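You operate a simulated robot arm through the tools that you are given. There is no shell and no other tool. Be economical: measure what you need, move in short steps, check, and stop when the job is done.

Carry out the task below with a simulated robot arm. There is one attempt and no reset: what you move stays moved.

TASK
Swap the grey film for the 5 um one and lock it.
Fine: free the orange catch first; the grey film goes in the USED tray; the new one lies flat on the plate. Where these are worked on the way, their far stop is far enough and under half their travel is too little: orange catch.

The check looks at the end state, three seconds after you hand in, the way a careful person would. Anything else that was tipped, shoved, dropped, spilled or broken makes it a failure.

THE ROBOT
A 6-joint arm with a two-finger parallel gripper, fixed in place. Base frame: the origin is at the foot of the arm, x ahead of it, y to its left, z up; the work surface is at about z = 0.8. Lengths are in m, angles in degrees, forces in N, time in s.
With the tool pointing down near the work surface it reaches from about 0.18 to 0.76 m from the base axis. Its first joint turns from -166.0 to 166.0 degrees. Payload 3.91 kg.
The TCP is the grasp point between the finger pads, 0.03 m short of the fingertips. In the tool frame z runs along the fingers and y along their closing line. Largest opening 0.11 m; finger width 0.02, thickness 0.01; the body of the gripper, 0.048 by 0.112 m, starts 0.055 m behind the TCP.
Orientation is that of the tool frame in the base frame, as [roll, pitch, yaw] about the fixed x, y, z axes, in that order (R = Rz(yaw) Ry(pitch) Rx(roll)). With the fingers straight down and closing along the base's y, the tool's x points along the base's -x, its y along +y and its z along -z.

THE INTERFACE
- The arm moves only by the tool arm_command. Its argument "commands" is a list of rows, each a list of 6 numbers: the shift along the tool's x, y, z in units of 20 mm (1.0 is 20 mm), then the turn, a rotation vector about the tool's x, y, z in units of 6 degrees (1.0 is 6 degrees). In form: [[dx, dy, dz, rx, ry, rz], ...]. A call has 1 to 8 rows; each row shifts and turns the commanded pose from where the row before left it, along the tool's axes as they then stand. "claw" is the finger opening in mm, from 0 to 110, set as the call begins (left out, the last holds). A call with a number of a shift or a turn outside -1 to 1 is refused whole. A row lasts 0.2 s, in which the tool goes at most 0.05 m and 8.6 degrees; a call with a longer step from one row to the next is refused whole, and so is a gripper value outside its range. Where a pose cannot be reached the arm comes as near as it can. A force on the tool above 50 N (or 10 N above the force at the start of the call, whichever is more), or a blocked arm, ends the call early, and 0.2 s more pass. Each finger travels about 0.045 m/s and halts on what it meets, pressing with about 26 N; the grip force reading is that of the motor and also rises with nothing between the fingers. The clock runs only during rows and for 0.2 s after the last one: add rows that do not move to give the fingers time. The reply holds the time, the measured pose of the TCP, the force on the tool along the base axes, the opening and the grip force, in the units named above and with some noise, with the torque about the TCP (base axes, N m) and any sound that the robot's microphone picked up.
- Cameras (640 x 400 px; columns grow to the right, rows downward): "scene" is fixed at [0.0634, 0.4959, 1.3759]; the picture's right is [-0.49, -0.87, 0.00], its down [-0.54, 0.30, -0.79] and it looks along [0.69, -0.38, -0.62] (base axes); focal length 306 px, centre (320, 200). "wrist" rides on the gripper at [0.071, 0.022, -0.107] in the tool frame; the picture's right is [-0.29, 0.96, 0.00], its down [-0.76, -0.23, -0.61] and it looks along [-0.58, -0.18, 0.79] (tool axes); focal length 243 px, centre (320, 200). There is no depth. A picture from a camera that has moved, and an enlarged one, comes with that camera's place and axes in the base frame and with its lens. The place of the scene camera against the robot may be out by one fixed shift of up to 0.025 m in any direction.
- grab_frame(camera): a new picture of that camera. The clock stands still meanwhile.
- slide_trunk(by): slides the trunk up (or, below 0, down) by that many m; the arm rides with it, the base frame stays. It gives what a move gives, with no picture.
- enlarge(camera, box): a new picture of the part [left, top, right, bottom] of that camera's present view, enlarged. The clock stands still meanwhile.
- close_job(): hands the job in; it is judged then, once.

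Work in short steps. Places have to be worked out from the pictures, the camera data and where the tool is seen: move nearer, look again, correct. Check each grasp and each placing, and mend what went wrong. You have 120 turns and 68 pictures in all, those below and enlarged ones among them. Open the gripper and draw the arm clear of the work before you hand the job in, unless the task says otherwise; then end with one line.

The tools are called after "Call:" by a JSON object that holds its "api" and its "payload". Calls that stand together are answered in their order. arm_command: Moves the arm, as the interface text tells. Its arguments: {"type":"object","properties":{"commands":{"type":"array","items":{"type":"array","items":{"type":"number"}}},"claw":{"type":"number"}},"required":["commands"]} The other tools are called the same way: slide_trunk (by) slides the trunk up or down; grab_frame (camera) takes a picture; enlarge (camera, box) takes an enlarged picture of a part of a camera's view; close_job () hands the job in.

At the start:

```text
time: 0.0
tcp_pos: [0.3368, 0.3272, 1.2143]
ee_rot: [-180.0, 0.1, -179.9]
contact_force: [0.0, 0.1, -0.7]
wrist_torque: [0.01, 0.0, 0.02]
opening: 0.1099
gripper_force: 0.0
trunk travel left (down, up): [-0.5, 0.09]
```

scene: 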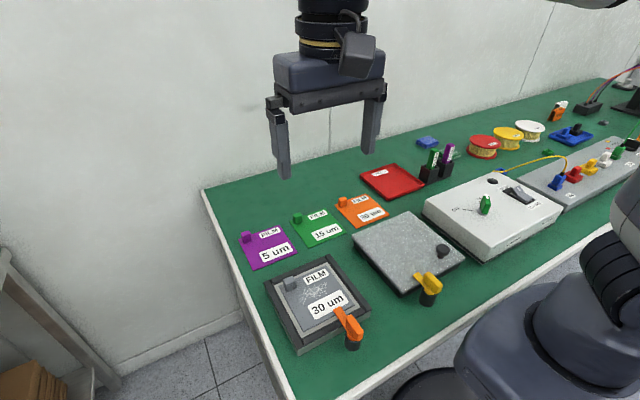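
wrist: 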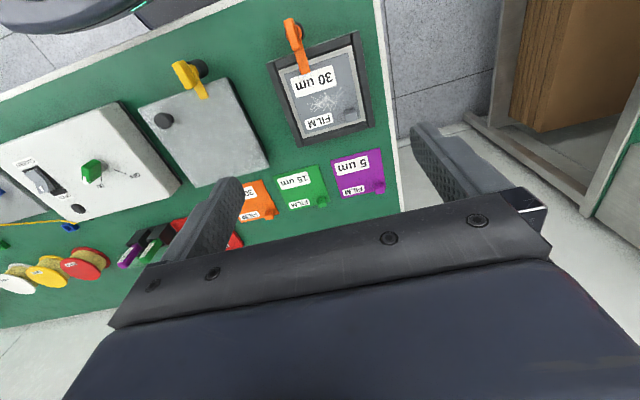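

The scene shows the 30 um grey film in a frame with an orange catch, and a purple 5 um film nearby. I'll look closer at both and at the red tray.

Call:
{"api": "enlarge", "payload": {"camera": "scene", "box": [220, 210, 400, 370]}}

Call:
{"api": "enlarge", "payload": {"camera": "wrist", "box": [220, 0, 420, 220]}}

Call:
{"api": "enlarge", "payload": {"camera": "scene", "box": [320, 130, 500, 250]}}

```text
2.50 times, centred on (310, 290) of scene
camera zoom: at [0.0634, 0.4959, 1.3759], right [-0.49, -0.87, 0.0], down [-0.54, 0.3, -0.79], along [0.69, -0.38, -0.62], focal length 764 px, centre (345, -25)
```

zoom: 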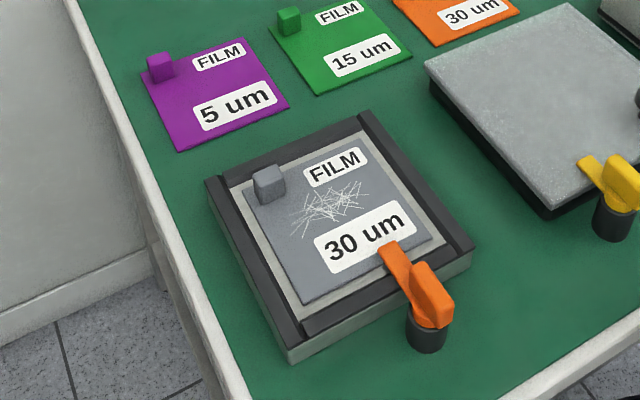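

```text
1.82 times, centred on (320, 110) of wrist
camera zoom: at [0.2664, 0.3486, 1.3223], right [0.29, 0.96, 0.0], down [0.76, -0.23, 0.61], along [0.58, -0.18, -0.79], focal length 441 px, centre (320, 364)
```

zoom: 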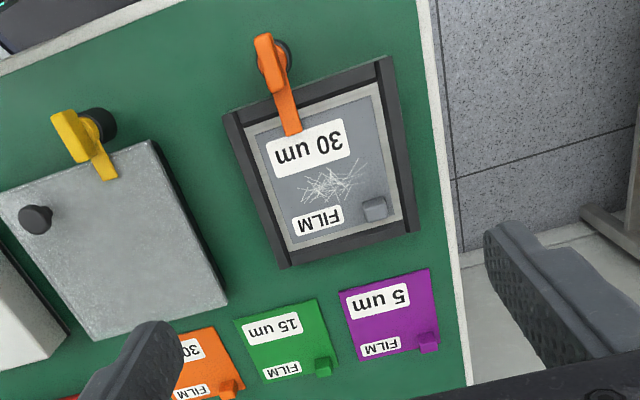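

```text
3.33 times, centred on (410, 190) of scene
camera zoom: at [0.0634, 0.4959, 1.3759], right [-0.49, -0.87, 0.0], down [-0.54, 0.3, -0.79], along [0.69, -0.38, -0.62], focal length 1019 px, centre (20, 233)
```

zoom: 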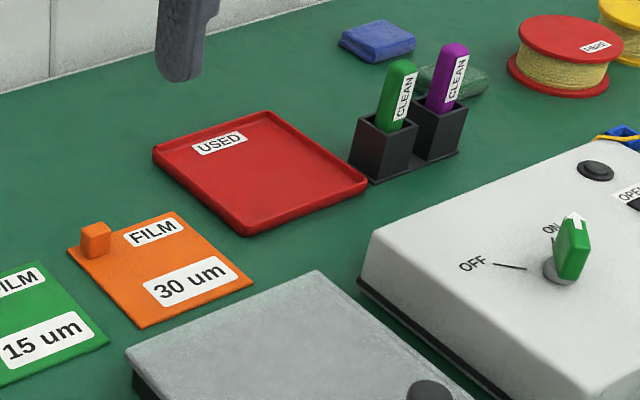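

The grey film tab is near (0.433, 0.359), the catch post near (0.277, 0.302), and the purple tab near (0.647, 0.39). I'll move lower for a close look at the catch and frame.

Call:
{"api": "arm_command", "payload": {"commands": [[0.55, 0.2, 1, 0, 0, 0], [0.55, 0.2, 1, 0, 0, 0], [0.55, 0.2, 1, 0, 0, 0], [0.55, 0.2, 1, 0, 0, 0], [0.55, 0.2, 1, 0, 0, 0], [0.55, 0.2, 1, 0, 0, 0], [0.55, 0.2, 1, 0, 0, 0], [0.55, 0.2, 1, 0, 0, 0]]}}

Call:
{"api": "grab_frame", "payload": {"camera": "wrist"}}

```text
time: 1.8
tcp_pos: [0.2487, 0.359, 1.0527]
ee_rot: [179.9, 0.1, -179.9]
contact_force: [0.2, -0.5, -0.6]
wrist_torque: [0.01, -0.01, 0.0]
opening: 0.1102
gripper_force: 0.0
trunk travel left (down, up): [-0.5, 0.09]
```

```text
62 pictures are left
camera wrist: at [0.1774, 0.3809, 1.1611], right [0.29, 0.96, 0.0], down [0.76, -0.23, 0.61], along [0.58, -0.18, -0.79], focal length 243 px, centre (320, 200)
```

wrist: 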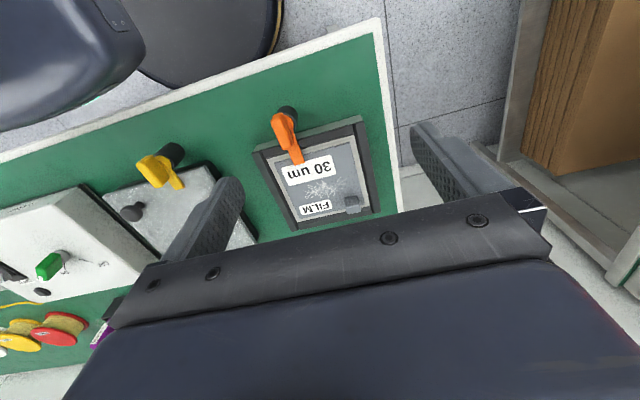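

Call:
{"api": "enlarge", "payload": {"camera": "wrist", "box": [230, 90, 400, 240]}}

Call:
{"api": "enlarge", "payload": {"camera": "scene", "box": [310, 290, 390, 360]}}

```text
2.67 times, centred on (315, 165) of wrist
camera zoom: at [0.1774, 0.3809, 1.1611], right [0.29, 0.96, 0.0], down [0.76, -0.23, 0.61], along [0.58, -0.18, -0.79], focal length 647 px, centre (333, 293)
```

zoom: 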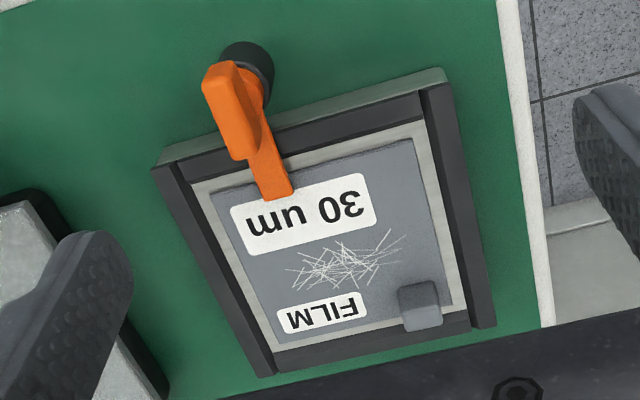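

```text
5.71 times, centred on (350, 325) of scene
camera zoom: at [0.0634, 0.4959, 1.3759], right [-0.49, -0.87, 0.0], down [-0.54, 0.3, -0.79], along [0.69, -0.38, -0.62], focal length 1747 px, centre (149, -514)
```

zoom: 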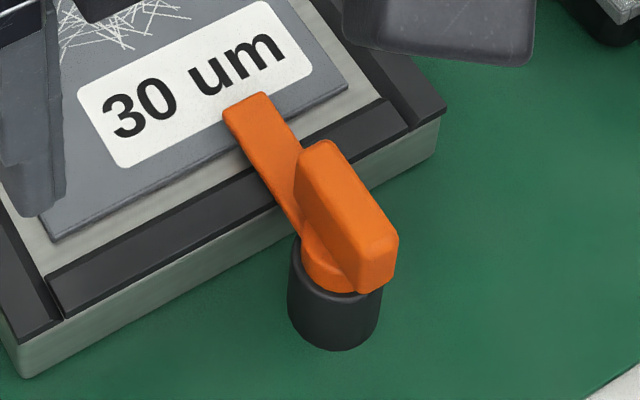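

The catch has a raised fin, roughly at (0.275, 0.297), top z≈0.862, aligned with base x. I'll move above it with a narrower opening and check.

Call:
{"api": "arm_command", "payload": {"commands": [[-0.2, -0.436, 0.95, 0, 0, 0], [-0.2, -0.436, 0.95, 0, 0, 0], [-0.2, -0.436, 0.95, 0, 0, 0], [-0.2, -0.436, 0.95, 0, 0, 0], [-0.2, -0.436, 0.95, 0, 0, 0], [-0.2, -0.436, 0.95, 0, 0, 0], [-0.2, -0.436, 0.95, 0, 0, 0]], "claw": 60}}

Call:
{"api": "grab_frame", "payload": {"camera": "wrist"}}

Call:
{"api": "enlarge", "payload": {"camera": "scene", "box": [260, 200, 440, 370]}}

```text
time: 3.4
tcp_pos: [0.2771, 0.2984, 0.9202]
ee_rot: [-180.0, 0.0, -179.9]
contact_force: [0.0, -0.5, 0.1]
wrist_torque: [0.0, 0.0, -0.05]
opening: 0.0601
gripper_force: 0.0
trunk travel left (down, up): [-0.5, 0.09]
```

```text
59 pictures are left
camera wrist: at [0.2063, 0.3201, 1.0287], right [0.29, 0.96, 0.0], down [0.76, -0.23, 0.61], along [0.58, -0.18, -0.79], focal length 243 px, centre (320, 200)
```

wrist: 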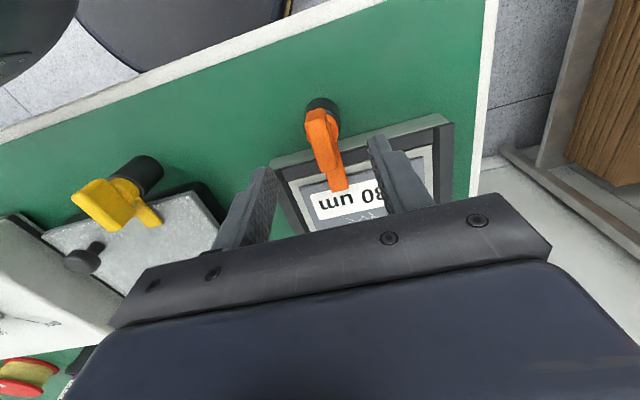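

```text
2.35 times, centred on (350, 285) of scene
camera zoom: at [0.0634, 0.4959, 1.3759], right [-0.49, -0.87, 0.0], down [-0.54, 0.3, -0.79], along [0.69, -0.38, -0.62], focal length 719 px, centre (249, 0)
```

zoom: 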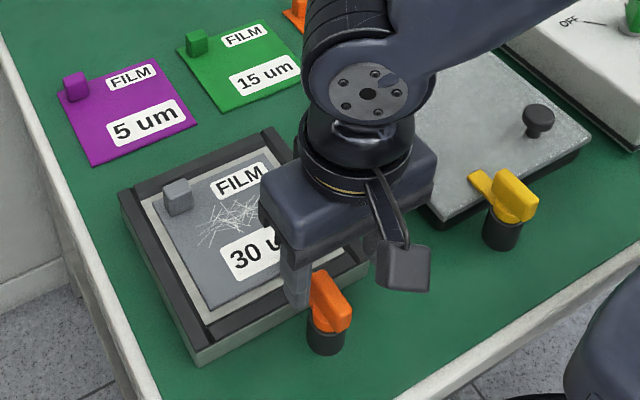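

The fin sits about 5–7 mm further back than the TCP. I correct x to 0.272 and descend around the fin, fingers open 60 mm.

Call:
{"api": "arm_command", "payload": {"commands": [[0.25, 0.08, 0, 0, 0, 0], [0, 0, 0.8, 0, 0, 0], [0, 0, 0.8, 0, 0, 0], [0, 0, 0.8, 0, 0, 0]]}}

Call:
{"api": "grab_frame", "payload": {"camera": "wrist"}}

Call:
{"api": "enlarge", "payload": {"camera": "scene", "box": [290, 270, 390, 360]}}

```text
time: 4.4
tcp_pos: [0.2719, 0.2996, 0.8737]
ee_rot: [-180.0, 0.0, 179.9]
contact_force: [1.3, -0.1, -0.6]
wrist_torque: [0.01, -0.02, -0.01]
opening: 0.0599
gripper_force: 0.1
trunk travel left (down, up): [-0.5, 0.09]
```

```text
57 pictures are left
camera wrist: at [0.2017, 0.3211, 0.9815], right [0.29, 0.96, 0.0], down [0.76, -0.23, 0.61], along [0.58, -0.18, -0.79], focal length 243 px, centre (320, 200)
```

wrist: 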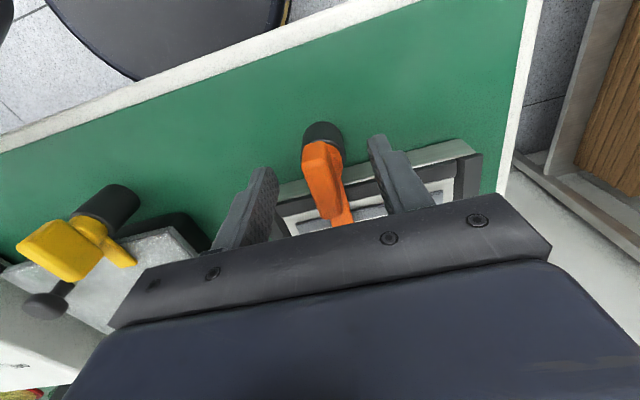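

```text
4.44 times, centred on (340, 315) of scene
camera zoom: at [0.0634, 0.4959, 1.3759], right [-0.49, -0.87, 0.0], down [-0.54, 0.3, -0.79], along [0.69, -0.38, -0.62], focal length 1359 px, centre (231, -311)
```

zoom: 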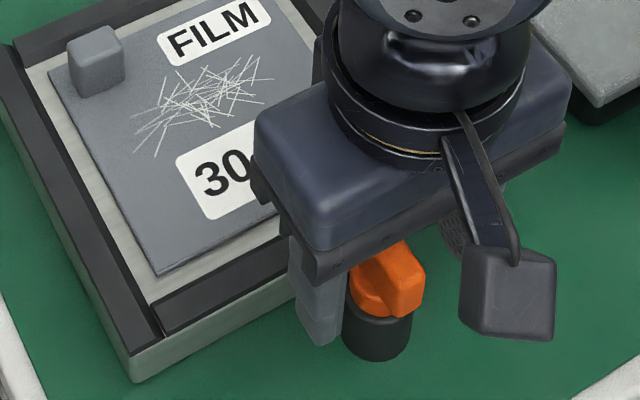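

The fingers straddle the fin, nothing else in between. I close to grip.

Call:
{"api": "arm_command", "payload": {"commands": [[0, 0, 0, 0, 0, 0], [0, 0, 0, 0, 0, 0], [0, 0, 0, 0, 0, 0], [0, 0, 0, 0, 0, 0]], "claw": 0}}

Call:
{"api": "grab_frame", "payload": {"camera": "wrist"}}

```text
time: 5.4
tcp_pos: [0.272, 0.3002, 0.8731]
ee_rot: [180.0, 0.0, -179.9]
contact_force: [-1.1, 2.8, -1.8]
wrist_torque: [0.01, -0.01, -0.02]
opening: 0.0255
gripper_force: 44.9
trunk travel left (down, up): [-0.5, 0.09]
```

```text
55 pictures are left
camera wrist: at [0.2017, 0.3215, 0.9815], right [0.29, 0.96, 0.0], down [0.76, -0.23, 0.61], along [0.58, -0.18, -0.79], focal length 243 px, centre (320, 200)
```

wrist: 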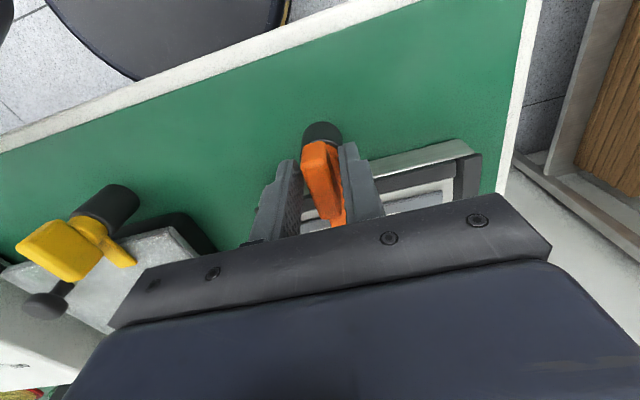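

Grip closed on something 25 mm wide. I'll try a small turn about tool z and read the torque and picture.

Call:
{"api": "arm_command", "payload": {"commands": [[0, 0, 0, 0, 0, 0.5], [0, 0, 0, 0, 0, 0.5], [0, 0, 0, 0, 0, 0.5], [0, 0, 0, 0, 0, 0.5]]}}

Call:
{"api": "grab_frame", "payload": {"camera": "wrist"}}

```text
time: 6.4
tcp_pos: [0.2715, 0.3011, 0.8736]
ee_rot: [179.9, 0.1, 168.0]
contact_force: [1.9, 11.3, -5.7]
wrist_torque: [0.51, 0.1, 0.06]
opening: 0.0258
gripper_force: 45.1
trunk travel left (down, up): [-0.5, 0.09]
```

```text
54 pictures are left
camera wrist: at [0.2078, 0.3369, 0.9815], right [0.48, 0.88, 0.0], down [0.69, -0.38, 0.61], along [0.53, -0.29, -0.79], focal length 243 px, centre (320, 200)
```

wrist: 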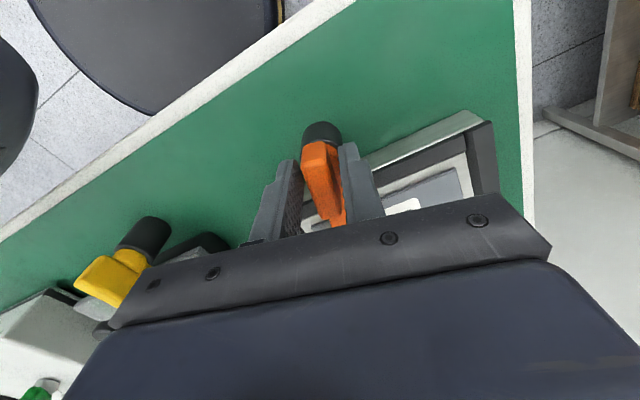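

The fin turned with the gripper, with a ~11 N sideways load (+y), meaning the pivot is slightly more to +y. I shift 2 mm that way and keep turning.

Call:
{"api": "arm_command", "payload": {"commands": [[0, 0.1, 0, 0, 0, 0.8], [0, 0, 0, 0, 0, 0.8], [0, 0, 0, 0, 0, 0.8], [0, 0, 0, 0, 0, 0.8]]}}

Call:
{"api": "grab_frame", "payload": {"camera": "wrist"}}

Call:
{"api": "enlarge", "payload": {"camera": "scene", "box": [290, 260, 400, 360]}}

```text
time: 7.4
tcp_pos: [0.2732, 0.3035, 0.8725]
ee_rot: [179.9, 0.0, 148.8]
contact_force: [2.8, 11.2, 2.5]
wrist_torque: [0.27, 0.09, 0.09]
opening: 0.0258
gripper_force: 44.9
trunk travel left (down, up): [-0.5, 0.09]
```

```text
53 pictures are left
camera wrist: at [0.2239, 0.3581, 0.9816], right [0.74, 0.67, 0.0], down [0.53, -0.59, 0.61], along [0.41, -0.45, -0.79], focal length 243 px, centre (320, 200)
```

wrist: 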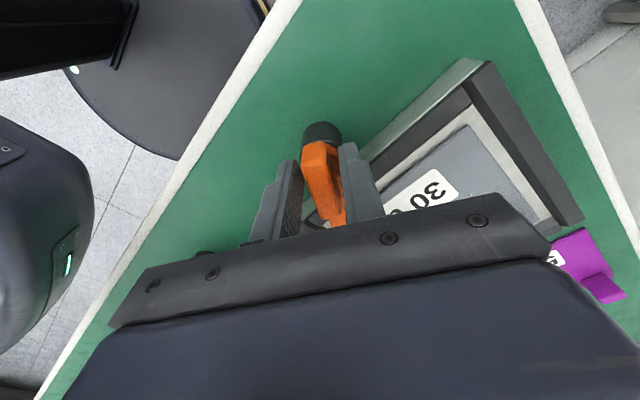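

```text
4.00 times, centred on (345, 310) of scene
camera zoom: at [0.0634, 0.4959, 1.3759], right [-0.49, -0.87, 0.0], down [-0.54, 0.3, -0.79], along [0.69, -0.38, -0.62], focal length 1223 px, centre (220, -240)
```

zoom: 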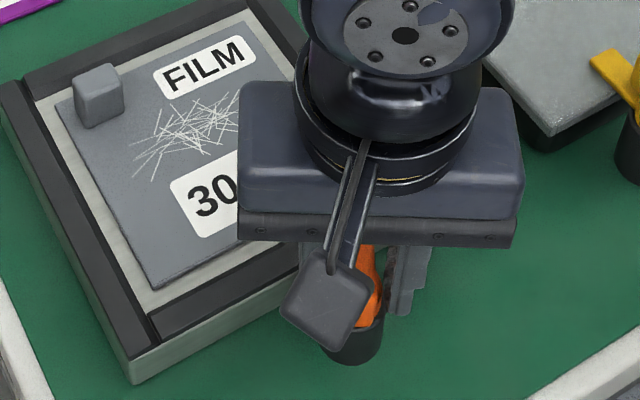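

The fin keeps following with low torque; continue turning this way.

Call:
{"api": "arm_command", "payload": {"commands": [[0.04, 0.07, 0, 0, 0, 0.8], [0, 0, 0, 0, 0, 0.8], [0, 0, 0, 0, 0, 0.8], [0, 0, 0, 0, 0, 0.8], [0, 0, 0, 0, 0, 0.8], [0, 0, 0, 0, 0, 0.8]]}}

Call:
{"api": "grab_frame", "payload": {"camera": "wrist"}}

```text
time: 8.8
tcp_pos: [0.275, 0.3053, 0.874]
ee_rot: [179.8, -0.1, 119.9]
contact_force: [22.8, 9.6, 5.1]
wrist_torque: [-0.54, -1.3, 0.12]
opening: 0.0259
gripper_force: 45.2
trunk travel left (down, up): [-0.5, 0.09]
```

```text
51 pictures are left
camera wrist: at [0.2587, 0.3769, 0.9817], right [0.97, 0.23, 0.0], down [0.18, -0.78, 0.61], along [0.14, -0.59, -0.8], focal length 243 px, centre (320, 200)
```

wrist: 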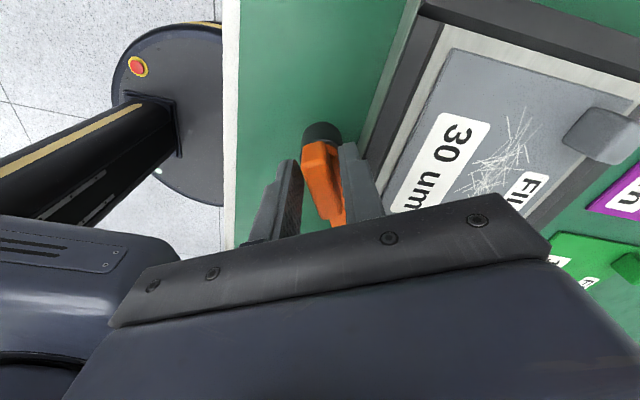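

Turned 60°; a 23 N load along +x, so I shift 3.5 mm that way and continue to the stop.

Call:
{"api": "arm_command", "payload": {"commands": [[-0.045, 0.18, 0, 0, 0, 0], [0, 0, 0, 0, 0, 0.8], [0, 0, 0, 0, 0, 0.8], [0, 0, 0, 0, 0, 0.8], [0, 0, 0, 0, 0, 0.8], [0, 0, 0, 0, 0, 0.8]]}}

Call:
{"api": "grab_frame", "payload": {"camera": "wrist"}}

```text
time: 10.2
tcp_pos: [0.2782, 0.305, 0.8732]
ee_rot: [179.9, 0.0, 96.0]
contact_force: [11.1, 10.4, 16.3]
wrist_torque: [0.29, -0.28, 0.44]
opening: 0.0258
gripper_force: 45.2
trunk travel left (down, up): [-0.5, 0.09]
```

```text
50 pictures are left
camera wrist: at [0.292, 0.3779, 0.9811], right [0.98, -0.19, 0.0], down [-0.15, -0.78, 0.61], along [-0.11, -0.6, -0.79], focal length 243 px, centre (320, 200)
```

wrist: 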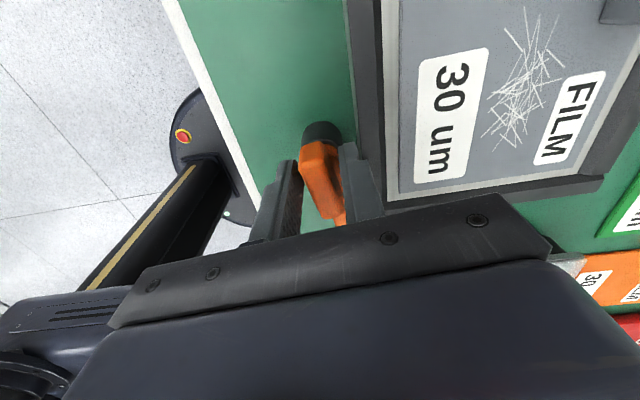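

Turned 84° with torque rising, so it's at or near its stop. I release a little (40 mm) and lift straight up.

Call:
{"api": "arm_command", "payload": {"commands": [[0, 0, 0, 0, 0, 0], [0, 0, 0, 0, 0, 0], [0, 0, -1, 0, 0, 0], [0, 0, -1, 0, 0, 0], [0, 0, -1, 0, 0, 0], [0, 0, -1, 0, 0, 0], [0, 0, -1, 0, 0, 0]], "claw": 40}}

Call:
{"api": "grab_frame", "payload": {"camera": "wrist"}}

Call:
{"api": "enlarge", "payload": {"camera": "scene", "box": [250, 210, 430, 370]}}

```text
time: 11.8
tcp_pos: [0.2757, 0.304, 0.9727]
ee_rot: [180.0, 0.0, 96.2]
contact_force: [-0.5, 0.2, -1.0]
wrist_torque: [-0.03, 0.0, 0.0]
opening: 0.0399
gripper_force: 0.0
trunk travel left (down, up): [-0.5, 0.09]
```

```text
49 pictures are left
camera wrist: at [0.2906, 0.377, 1.0821], right [0.98, -0.19, 0.0], down [-0.15, -0.78, 0.61], along [-0.11, -0.6, -0.79], focal length 243 px, centre (320, 200)
```

wrist: 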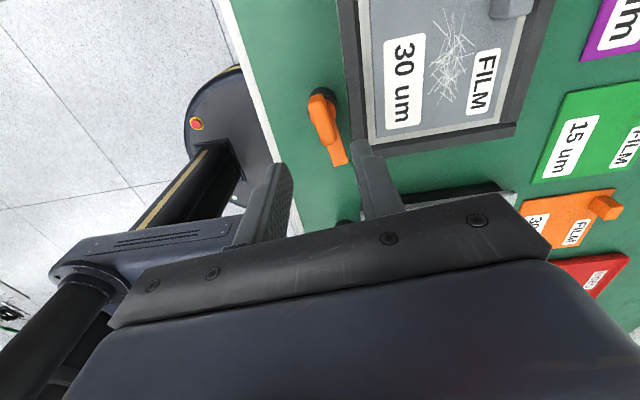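

```text
2.50 times, centred on (340, 290) of scene
camera zoom: at [0.0634, 0.4959, 1.3759], right [-0.49, -0.87, 0.0], down [-0.54, 0.3, -0.79], along [0.69, -0.38, -0.62], focal length 764 px, centre (270, -25)
```

zoom: 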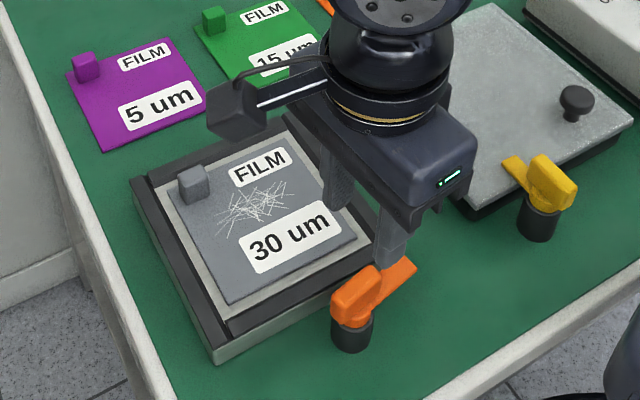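

The catch is free, pointing to -y. Now I turn the gripper back (84°) in place while slightly up.

Call:
{"api": "arm_command", "payload": {"commands": [[0, 0, -0.5, 0, 0, -1], [0, 0, -0.5, 0, 0, -1], [0, 0, 0, 0, 0, -1], [0, 0, 0, 0, 0, -1], [0, 0, 0, 0, 0, -1], [0, 0, 0, 0, 0, -1], [0, 0, 0, 0, 0, -1], [0, 0, 0, 0, 0, -1]]}}

Call:
{"api": "arm_command", "payload": {"commands": [[0, 0, 0, 0, 0, -1], [0, 0, 0, 0, 0, -1], [0, 0, 0, 0, 0, -1], [0, 0, 0, 0, 0, -1], [0, 0, 0, 0, 0, -1], [0, 0, 0, 0, 0, -1]]}}

Call:
{"api": "arm_command", "payload": {"commands": [[-1, 0.35, 0, 0, 0, 0], [-1, 0.35, 0, 0, 0, 0], [-1, 0.35, 0, 0, 0, 0], [-1, 0.35, 0, 0, 0, 0], [-1, 0.35, 0, 0, 0, 0], [0, 0, 0, 0, 0, 0]]}}

Call:
{"api": "grab_frame", "payload": {"camera": "wrist"}}

```text
time: 13.6
tcp_pos: [0.276, 0.3046, 0.9942]
ee_rot: [179.9, 0.1, 144.1]
contact_force: [0.4, -0.2, 0.1]
wrist_torque: [-0.01, 0.02, -0.03]
opening: 0.04
gripper_force: 0.1
trunk travel left (down, up): [-0.5, 0.09]
```

```text
time: 15.0
tcp_pos: [0.2761, 0.3043, 0.9931]
ee_rot: [-180.0, 0.0, -179.9]
contact_force: [-0.3, -0.7, 0.1]
wrist_torque: [0.02, -0.01, 0.02]
opening: 0.0402
gripper_force: 0.0
trunk travel left (down, up): [-0.5, 0.09]
```

```text
time: 16.4
tcp_pos: [0.3759, 0.3384, 0.9936]
ee_rot: [180.0, 0.0, -180.0]
contact_force: [0.6, 0.7, -0.4]
wrist_torque: [0.01, 0.01, 0.0]
opening: 0.0401
gripper_force: 0.0
trunk travel left (down, up): [-0.5, 0.09]
```

```text
47 pictures are left
camera wrist: at [0.3054, 0.3604, 1.1014], right [0.29, 0.96, 0.0], down [0.76, -0.23, 0.61], along [0.58, -0.18, -0.79], focal length 243 px, centre (320, 200)
```

wrist: 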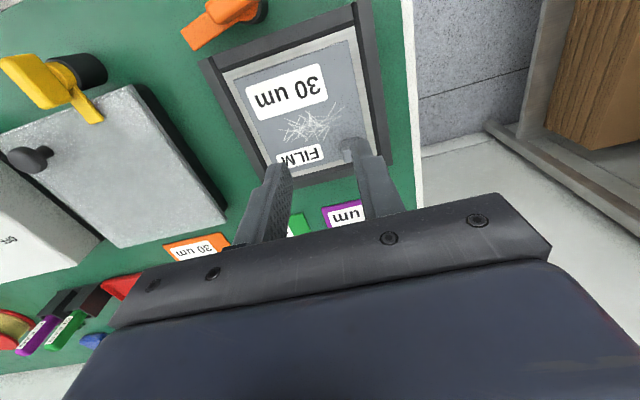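

The tab top is about (0.43, 0.361). I move above it and lower to z≈0.91 with 45 mm opening.

Call:
{"api": "arm_command", "payload": {"commands": [[-0.9, 0.35, 0, 0, 0, 0], [-0.9, 0.35, 0.4, 0, 0, 0], [-0.95, 0.38, 0.8, 0, 0, 0], [0, 0, 1, 0, 0, 0], [0, 0, 1, 0, 0, 0], [0, 0, 0.5, 0, 0, 0]], "claw": 44}}

Call:
{"api": "grab_frame", "payload": {"camera": "wrist"}}

Call:
{"api": "enlarge", "payload": {"camera": "scene", "box": [250, 230, 390, 350]}}

```text
time: 17.8
tcp_pos: [0.4317, 0.361, 0.9195]
ee_rot: [180.0, 0.0, -179.9]
contact_force: [0.3, -0.4, -0.8]
wrist_torque: [-0.03, 0.03, -0.01]
opening: 0.0443
gripper_force: 0.0
trunk travel left (down, up): [-0.5, 0.09]
```

```text
46 pictures are left
camera wrist: at [0.3608, 0.3824, 1.0274], right [0.29, 0.96, 0.0], down [0.76, -0.23, 0.61], along [0.58, -0.18, -0.79], focal length 243 px, centre (320, 200)
```

wrist: 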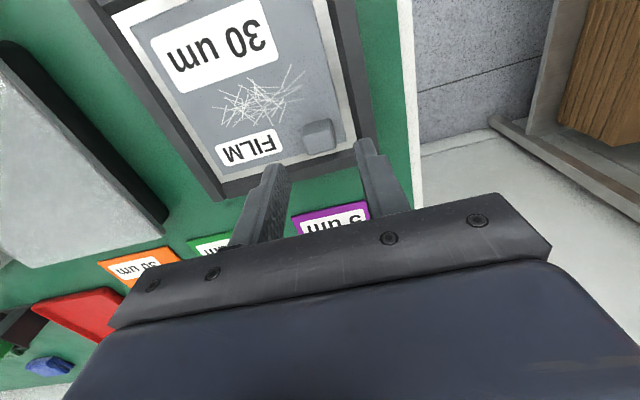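

```text
3.33 times, centred on (320, 290) of scene
camera zoom: at [0.0634, 0.4959, 1.3759], right [-0.49, -0.87, 0.0], down [-0.54, 0.3, -0.79], along [0.69, -0.38, -0.62], focal length 1019 px, centre (320, -100)
```

zoom: 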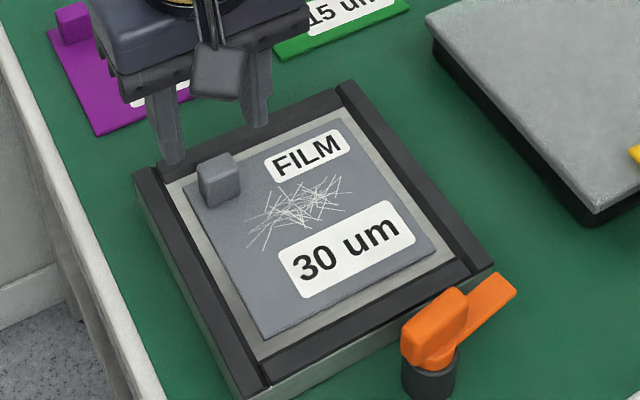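

Tab centre (0.430, 0.360), top z≈0.846. I descend to TCP z≈0.862 with a 36 mm opening, keeping tips above the rails.

Call:
{"api": "arm_command", "payload": {"commands": [[0.08, -0.04, 0, 0, 0, 0], [0, 0, 0.7, 0, 0, 0], [0, 0, 0.7, 0, 0, 0], [0, 0, 0.7, 0, 0, 0], [0, 0, 0.75, 0, 0, 0]], "claw": 36}}

Call:
{"api": "grab_frame", "payload": {"camera": "wrist"}}

Call:
{"api": "enlarge", "payload": {"camera": "scene", "box": [250, 230, 350, 310]}}

```text
time: 19.0
tcp_pos: [0.429, 0.3594, 0.863]
ee_rot: [179.9, 0.0, 179.9]
contact_force: [0.6, 0.6, 0.7]
wrist_torque: [-0.01, -0.04, 0.0]
opening: 0.0361
gripper_force: 0.0
trunk travel left (down, up): [-0.5, 0.09]
```

```text
44 pictures are left
camera wrist: at [0.358, 0.3818, 0.9707], right [0.29, 0.96, 0.0], down [0.76, -0.23, 0.61], along [0.58, -0.18, -0.79], focal length 243 px, centre (320, 200)
```

wrist: 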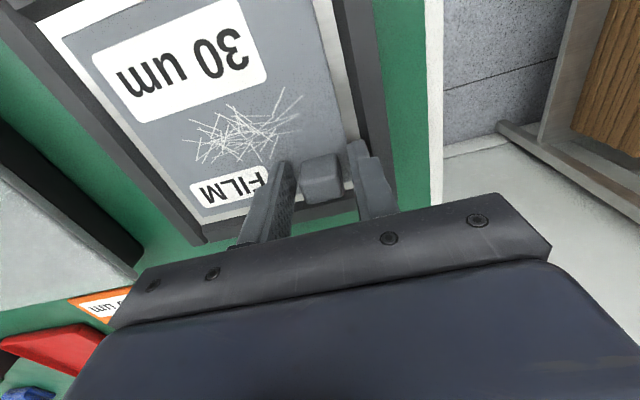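

```text
5.00 times, centred on (300, 270) of scene
camera zoom: at [0.0634, 0.4959, 1.3759], right [-0.49, -0.87, 0.0], down [-0.54, 0.3, -0.79], along [0.69, -0.38, -0.62], focal length 1529 px, centre (420, -150)
```

zoom: 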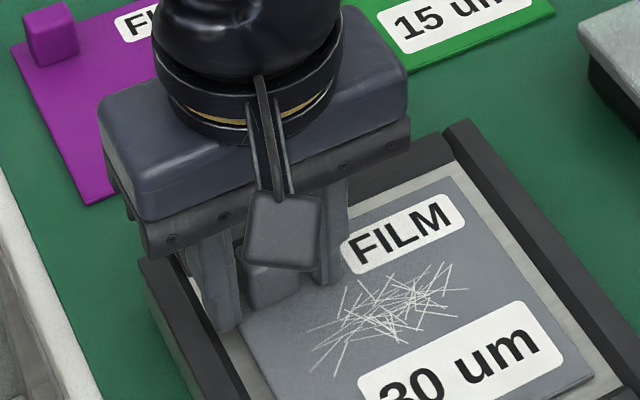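

Tab is between the fingers. Closing.

Call:
{"api": "arm_command", "payload": {"commands": [[0, 0, 0.1, 0, 0, 0], [0, 0, 0, 0, 0, 0], [0, 0, 0, 0, 0, 0]], "claw": 0}}

Call:
{"api": "arm_command", "payload": {"commands": [[0, 0, -0.5, 0, 0, 0], [0, 0, -0.5, 0, 0, 0], [0, 0, -0.5, 0, 0, 0], [0, 0, -0.5, 0, 0, 0]]}}

Call:
{"api": "enlarge", "payload": {"camera": "scene", "box": [230, 200, 410, 360]}}

```text
time: 19.8
tcp_pos: [0.4285, 0.3599, 0.8612]
ee_rot: [179.9, 0.1, -180.0]
contact_force: [-0.2, -1.1, 8.6]
wrist_torque: [-0.13, 0.25, 0.0]
opening: 0.0231
gripper_force: 26.1
trunk travel left (down, up): [-0.5, 0.09]
```

```text
time: 20.8
tcp_pos: [0.4293, 0.3612, 0.9012]
ee_rot: [-179.9, 0.0, -180.0]
contact_force: [0.3, 0.4, -0.2]
wrist_torque: [-0.01, -0.01, 0.01]
opening: 0.0233
gripper_force: 26.0
trunk travel left (down, up): [-0.5, 0.09]
```

```text
2.50 times, centred on (320, 280) of scene
camera zoom: at [0.0634, 0.4959, 1.3759], right [-0.49, -0.87, 0.0], down [-0.54, 0.3, -0.79], along [0.69, -0.38, -0.62], focal length 764 px, centre (320, 0)
```

zoom: 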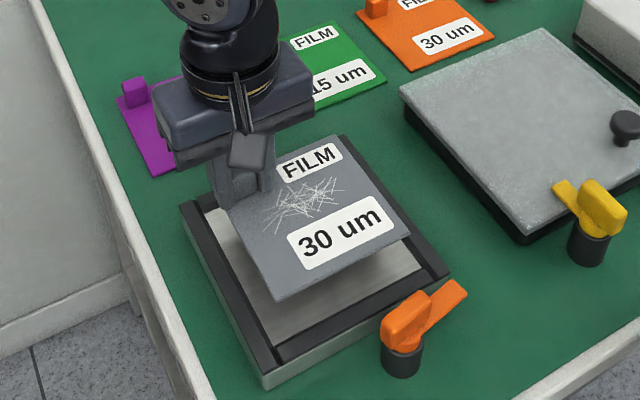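

The film is held level and clear of the frame, which is empty now. I raise it and carry it towards the USED tray.

Call:
{"api": "arm_command", "payload": {"commands": [[0, 0, -1, 0, 0, 0], [0, 0, -1, 0, 0, 0], [0, -0.5, -1, 0, 0, 0], [-0.3, -1, -1, 0, 0, 0], [-0.4, -1, -0.5, 0, 0, 0], [-0.4, -1, 0, 0, 0, 0], [-0.4, -1, 0, 0, 0, 0], [-0.4, -1, 0, 0, 0, 0]]}}

Call:
{"api": "arm_command", "payload": {"commands": [[-0.4, -1, 0, 0, 0, 0], [-0.4, -1, 0, 0, 0, 0], [-0.4, -1, 0, 0, 0, 0], [-0.4, -1, 0, 0, 0, 0], [-0.4, -1, 0, 0, 0, 0], [-0.4, -1, 0, 0, 0, 0], [-0.4, -1, 0, 0, 0, 0], [-0.4, -1, 0, 0, 0, 0]]}}

Call:
{"api": "grab_frame", "payload": {"camera": "wrist"}}

Call:
{"api": "grab_frame", "payload": {"camera": "scene"}}

```text
time: 22.6
tcp_pos: [0.4666, 0.2497, 0.9899]
ee_rot: [180.0, 0.0, -179.8]
contact_force: [-0.3, -0.5, -1.1]
wrist_torque: [0.02, -0.04, 0.02]
opening: 0.0231
gripper_force: 25.7
trunk travel left (down, up): [-0.5, 0.09]
```

```text
time: 24.4
tcp_pos: [0.5324, 0.0887, 0.9892]
ee_rot: [-180.0, 0.0, 180.0]
contact_force: [0.5, -1.1, -0.3]
wrist_torque: [0.02, -0.03, -0.03]
opening: 0.0233
gripper_force: 26.6
trunk travel left (down, up): [-0.5, 0.09]
```

```text
41 pictures are left
camera wrist: at [0.4617, 0.1104, 1.0974], right [0.29, 0.96, 0.0], down [0.76, -0.23, 0.61], along [0.58, -0.18, -0.79], focal length 243 px, centre (320, 200)
```

wrist: 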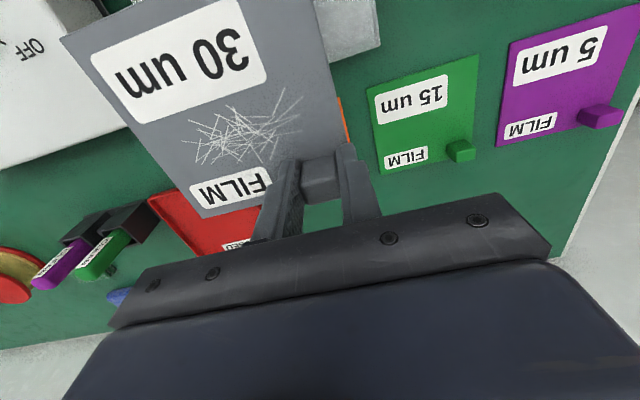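

```text
40 pictures are left
```

scene: 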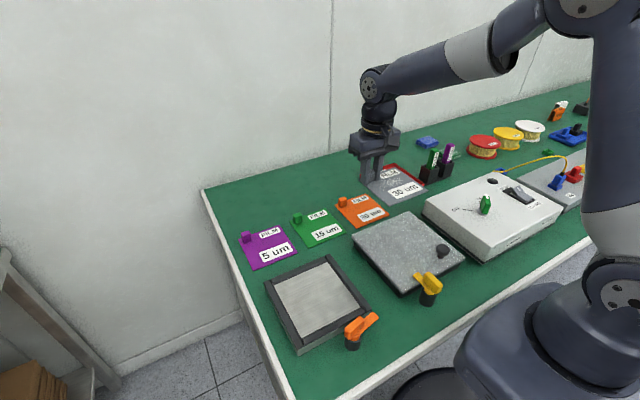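

The plate is empty and the grey film is held. I move over the tray estimate (film centre ≈ (0.676, -0.111)) and lower some, to compare film and tray in the scene view.

Call:
{"api": "arm_command", "payload": {"commands": [[-0.945, -0.775, 0, 0, 0, 0], [-0.945, -0.775, 0, 0, 0, 0], [-0.945, -0.775, 0, 0, 0, 0], [-0.945, -0.775, 0, 0, 0, 0], [-0.945, -0.775, 0, 0, 0, 0]]}}

Call:
{"api": "arm_command", "payload": {"commands": [[-0.945, -0.775, 0, 0, 0, 0], [-0.945, -0.775, 0, 0, 0, 0], [-0.945, -0.775, 0, 0, 0, 0], [-0.945, -0.775, 0.5, 0, 0, 0], [-0.945, -0.775, 0.5, 0, 0, 0], [0, 0, 1, 0, 0, 0], [0, 0, 1, 0, 0, 0]]}}

Call:
{"api": "enlarge", "payload": {"camera": "scene", "box": [340, 110, 460, 220]}}

Call:
{"api": "grab_frame", "payload": {"camera": "wrist"}}

```text
time: 25.6
tcp_pos: [0.6266, 0.0128, 0.9899]
ee_rot: [180.0, 0.0, -179.9]
contact_force: [1.0, -0.4, -0.5]
wrist_torque: [-0.01, -0.01, -0.01]
opening: 0.0233
gripper_force: 26.6
trunk travel left (down, up): [-0.5, 0.09]
```

```text
time: 27.2
tcp_pos: [0.7226, -0.0657, 0.93]
ee_rot: [180.0, 0.0, 180.0]
contact_force: [-0.6, 0.0, -0.9]
wrist_torque: [0.01, 0.01, 0.0]
opening: 0.0233
gripper_force: 26.7
trunk travel left (down, up): [-0.5, 0.09]
```

```text
3.64 times, centred on (400, 165) of scene
camera zoom: at [0.0634, 0.4959, 1.3759], right [-0.49, -0.87, 0.0], down [-0.54, 0.3, -0.79], along [0.69, -0.38, -0.62], focal length 1112 px, centre (29, 327)
```

zoom: 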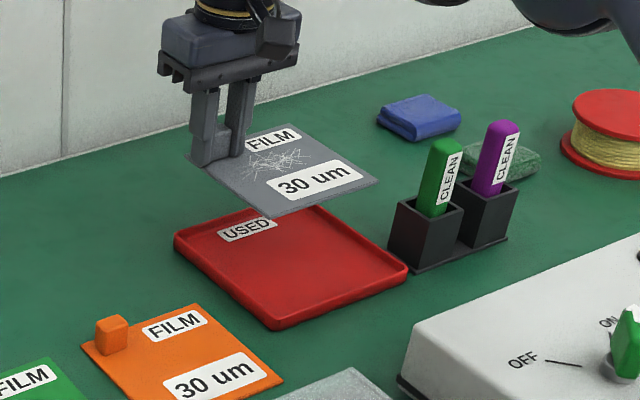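

```text
38 pictures are left
camera wrist: at [0.6517, -0.0442, 1.0382], right [0.29, 0.96, 0.0], down [0.76, -0.23, 0.61], along [0.58, -0.18, -0.79], focal length 243 px, centre (320, 200)
```

wrist: 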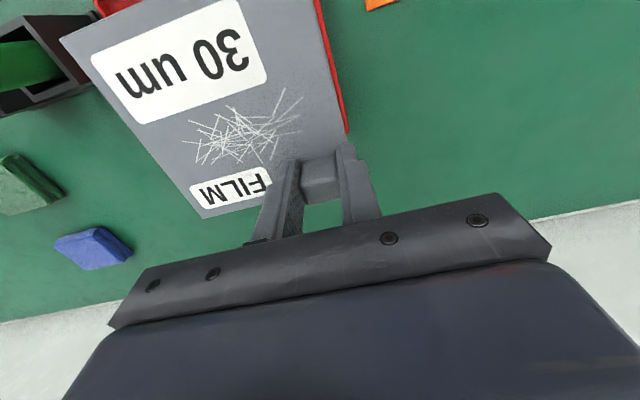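

The wrist view puts the tray's +y edge near y≈-0.045, so the tray centre is about (0.673, -0.121). I shift (-6, -10) mm and lower to 0.87.

Call:
{"api": "arm_command", "payload": {"commands": [[0.3, -0.5, 0, 0, 0, 0], [0, 0, 1, 0, 0, 0], [0, 0, 1, 0, 0, 0], [0, 0, 1, 0, 0, 0]]}}

Call:
{"api": "enlarge", "payload": {"camera": "scene", "box": [350, 140, 450, 220]}}

Call:
{"api": "grab_frame", "payload": {"camera": "wrist"}}

```text
time: 28.2
tcp_pos: [0.7151, -0.0748, 0.8691]
ee_rot: [179.9, 0.0, -180.0]
contact_force: [1.0, 0.4, -0.4]
wrist_torque: [0.0, -0.03, 0.02]
opening: 0.0232
gripper_force: 26.6
trunk travel left (down, up): [-0.5, 0.09]
```

```text
5.00 times, centred on (400, 180) of scene
camera zoom: at [0.0634, 0.4959, 1.3759], right [-0.49, -0.87, 0.0], down [-0.54, 0.3, -0.79], along [0.69, -0.38, -0.62], focal length 1529 px, centre (-80, 300)
```

zoom: 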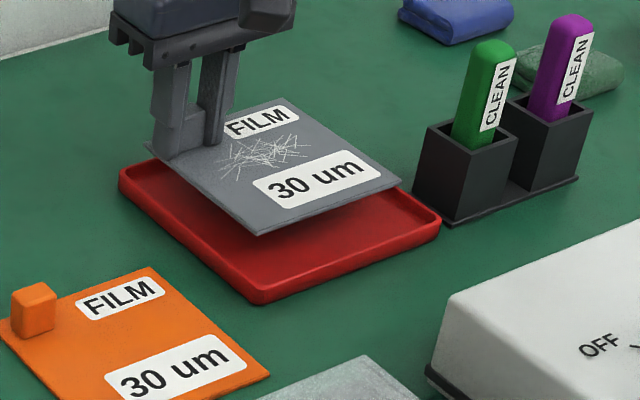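

```text
36 pictures are left
camera wrist: at [0.6447, -0.0539, 0.9779], right [0.29, 0.96, 0.0], down [0.76, -0.23, 0.61], along [0.58, -0.18, -0.79], focal length 243 px, centre (320, 200)
```

wrist: 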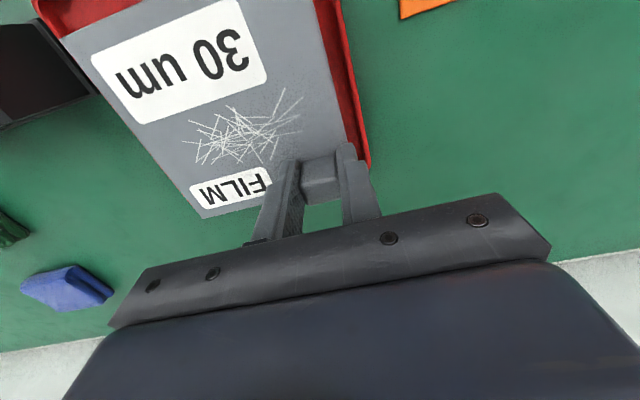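

Projected down, the film is centred in the tray. I lower gently.

Call:
{"api": "arm_command", "payload": {"commands": [[0, 0, 0.3, 0, 0, 0], [0, 0, 0.3, 0, 0, 0], [0, 0, 0.3, 0, 0, 0], [0, 0, 0.25, 0, 0, 0]]}}

Call:
{"api": "arm_command", "payload": {"commands": [[0, 0, 0.1, 0, 0, 0], [0, 0, 0.1, 0, 0, 0]]}}

Call:
{"api": "enlarge", "payload": {"camera": "scene", "box": [350, 140, 450, 220]}}

```text
time: 29.2
tcp_pos: [0.7157, -0.0746, 0.8468]
ee_rot: [180.0, 0.0, -180.0]
contact_force: [0.3, -0.4, 0.3]
wrist_torque: [0.0, 0.04, -0.02]
opening: 0.023
gripper_force: 26.3
trunk travel left (down, up): [-0.5, 0.09]
```

```text
time: 29.8
tcp_pos: [0.7161, -0.0745, 0.8436]
ee_rot: [-179.9, 0.0, -180.0]
contact_force: [0.3, -0.1, -0.6]
wrist_torque: [-0.02, -0.04, 0.01]
opening: 0.0229
gripper_force: 25.9
trunk travel left (down, up): [-0.5, 0.09]
```

```text
5.00 times, centred on (400, 180) of scene
camera zoom: at [0.0634, 0.4959, 1.3759], right [-0.49, -0.87, 0.0], down [-0.54, 0.3, -0.79], along [0.69, -0.38, -0.62], focal length 1529 px, centre (-80, 300)
```

zoom: 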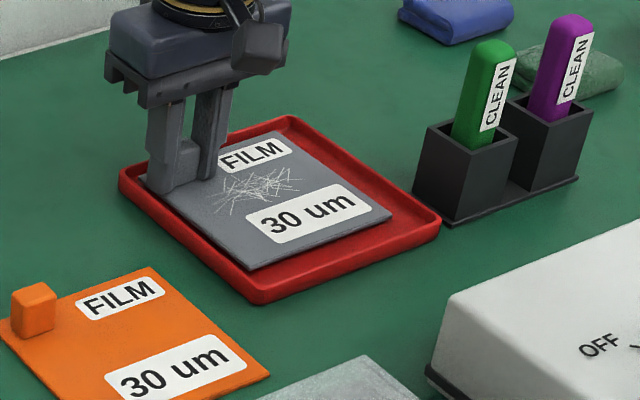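

Well centred above the tray floor; I continue down in 2 mm steps until contact.

Call:
{"api": "arm_command", "payload": {"commands": [[0, 0, 0.1, 0, 0, 0], [0, 0, 0.1, 0, 0, 0], [0, 0, 0.1, 0, 0, 0]]}}

Call:
{"api": "arm_command", "payload": {"commands": [[0, 0, 0.1, 0, 0, 0], [0, 0, 0.05, 0, 0, 0]]}}

```text
time: 30.6
tcp_pos: [0.7154, -0.075, 0.8384]
ee_rot: [180.0, 0.0, -180.0]
contact_force: [1.1, 0.0, 6.7]
wrist_torque: [-0.06, 0.36, 0.01]
opening: 0.0231
gripper_force: 26.1
trunk travel left (down, up): [-0.5, 0.09]
```

```text
time: 31.2
tcp_pos: [0.7157, -0.0749, 0.8378]
ee_rot: [-180.0, 0.3, -179.9]
contact_force: [0.7, 1.0, 24.5]
wrist_torque: [-0.06, 0.62, -0.02]
opening: 0.0231
gripper_force: 25.9
trunk travel left (down, up): [-0.5, 0.09]
```

Contact at z≈0.838. I open only slightly (28 mm, to avoid the rim), lift, then check.

Call:
{"api": "arm_command", "payload": {"commands": [[0, 0, -0.1, 0, 0, 0], [0, 0, 0, 0, 0, 0], [0, 0, -0.3, 0, 0, 0], [0, 0, -0.5, 0, 0, 0], [0, 0, -1, 0, 0, 0], [0, 0, -1, 0, 0, 0], [0, 0, -1, 0, 0, 0]], "claw": 28}}

Call:
{"api": "enlarge", "payload": {"camera": "scene", "box": [350, 140, 450, 220]}}

```text
time: 32.8
tcp_pos: [0.7149, -0.0742, 0.9142]
ee_rot: [-179.9, -0.1, 179.9]
contact_force: [0.3, -0.5, 0.5]
wrist_torque: [-0.01, 0.0, 0.01]
opening: 0.028
gripper_force: 0.0
trunk travel left (down, up): [-0.5, 0.09]
```

```text
5.00 times, centred on (400, 180) of scene
camera zoom: at [0.0634, 0.4959, 1.3759], right [-0.49, -0.87, 0.0], down [-0.54, 0.3, -0.79], along [0.69, -0.38, -0.62], focal length 1529 px, centre (-80, 300)
```

zoom: 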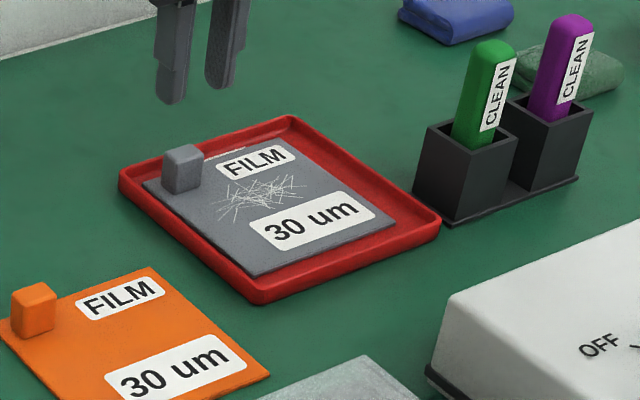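

The grey film lies flat in the tray. Now I head to the purple film at a safe height.

Call:
{"api": "arm_command", "payload": {"commands": [[0.3, 0.5, -1, 0, 0, 0], [0.4, 1, -1, 0, 0, 0], [0.4, 1, -0.8, 0, 0, 0], [0.4, 1, 0, 0, 0, 0], [0.4, 1, 0, 0, 0, 0], [0.4, 1, 0, 0, 0, 0], [0.4, 1, 0, 0, 0, 0], [0.4, 1, 0, 0, 0, 0]], "claw": 44}}

Call:
{"api": "arm_command", "payload": {"commands": [[0.4, 1, 0, 0, 0, 0], [0.4, 1, 0, 0, 0, 0], [0.4, 1, 0, 0, 0, 0], [0.4, 1, 0, 0, 0, 0], [0.4, 1, 0, 0, 0, 0], [0.4, 1, 0, 0, 0, 0], [0.4, 1, 0, 0, 0, 0], [0.4, 1, 0, 0, 0, 0]]}}

Call:
{"api": "arm_command", "payload": {"commands": [[0.4, 1, 0, 0, 0, 0], [0.4, 1, 0, 0, 0, 0], [0.4, 1, 0, 0, 0, 0], [0.4, 1, 0, 0, 0, 0], [0.3, 1, 0, 0, 0, 0], [0.3, 1, 0, 0, 0, 0], [0, 0, 0, 0, 0, 0]]}}

Call:
{"api": "grab_frame", "payload": {"camera": "wrist"}}

```text
time: 34.6
tcp_pos: [0.654, 0.0765, 0.9694]
ee_rot: [-180.0, 0.1, 180.0]
contact_force: [0.6, -0.1, 0.6]
wrist_torque: [0.02, 0.02, 0.02]
opening: 0.0437
gripper_force: 0.1
trunk travel left (down, up): [-0.5, 0.09]
```

```text
time: 36.4
tcp_pos: [0.5891, 0.2372, 0.9686]
ee_rot: [179.9, 0.0, -179.9]
contact_force: [0.3, -0.9, 0.0]
wrist_torque: [0.0, 0.01, 0.0]
opening: 0.0439
gripper_force: 0.1
trunk travel left (down, up): [-0.5, 0.09]
```

```text
time: 38.0
tcp_pos: [0.5435, 0.3558, 0.9688]
ee_rot: [-180.0, 0.1, -180.0]
contact_force: [0.0, 0.4, 0.0]
wrist_torque: [-0.03, -0.05, 0.01]
opening: 0.0439
gripper_force: 0.0
trunk travel left (down, up): [-0.5, 0.09]
```

```text
33 pictures are left
camera wrist: at [0.4737, 0.3773, 1.076], right [0.29, 0.96, 0.0], down [0.76, -0.23, 0.61], along [0.58, -0.18, -0.79], focal length 243 px, centre (320, 200)
```

wrist: 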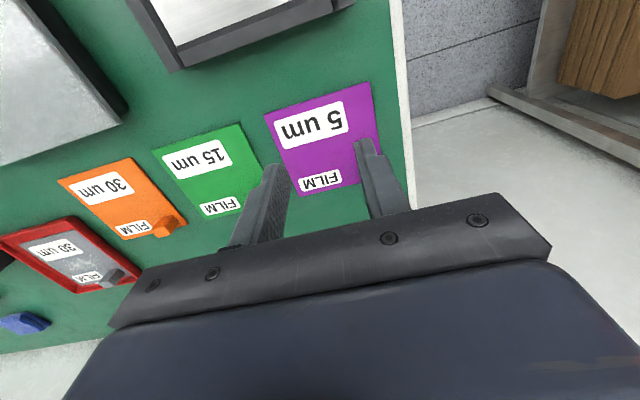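

The 5 um film spans x 0.54–0.66, y 0.288–0.41; its tab should be near (0.643, 0.391). I move above it.

Call:
{"api": "arm_command", "payload": {"commands": [[-0.97, 0.35, 0, 0, 0, 0], [-0.97, 0.35, 0, 0, 0, 0], [-0.97, 0.35, 0, 0, 0, 0], [-0.97, 0.35, 0.5, 0, 0, 0], [-0.97, 0.35, 1, 0, 0, 0], [0, 0, 0.8, 0, 0, 0], [0, 0, 0, 0, 0, 0]]}}

Call:
{"api": "grab_frame", "payload": {"camera": "wrist"}}

Call:
{"api": "enlarge", "payload": {"camera": "scene", "box": [210, 190, 330, 290]}}

```text
time: 39.6
tcp_pos: [0.6381, 0.3869, 0.9218]
ee_rot: [-180.0, 0.1, -180.0]
contact_force: [0.1, 0.3, -0.3]
wrist_torque: [0.0, 0.02, -0.02]
opening: 0.0438
gripper_force: 0.2
out of reach, approached as far as the arm can: row 5
trunk travel left (down, up): [-0.5, 0.09]
```

```text
32 pictures are left
camera wrist: at [0.5668, 0.4078, 1.03], right [0.29, 0.96, 0.0], down [0.76, -0.23, 0.61], along [0.58, -0.18, -0.79], focal length 243 px, centre (320, 200)
```

wrist: 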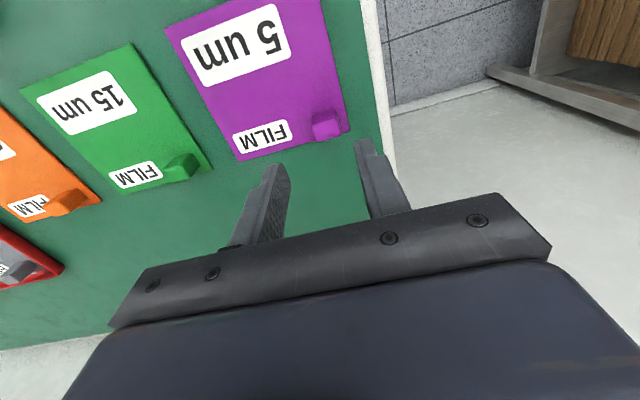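

```text
4.00 times, centred on (270, 240) of scene
camera zoom: at [0.0634, 0.4959, 1.3759], right [-0.49, -0.87, 0.0], down [-0.54, 0.3, -0.79], along [0.69, -0.38, -0.62], focal length 1223 px, centre (520, 40)
```

zoom: 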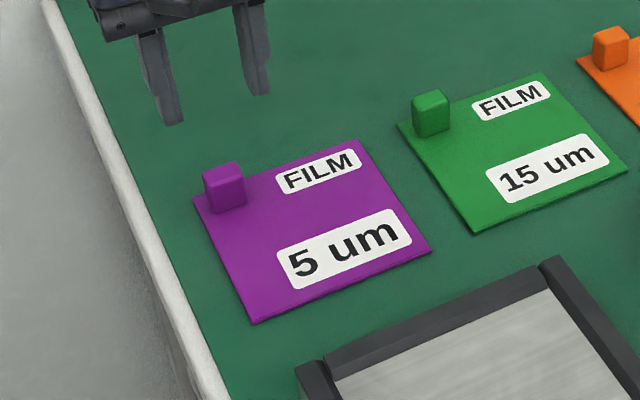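

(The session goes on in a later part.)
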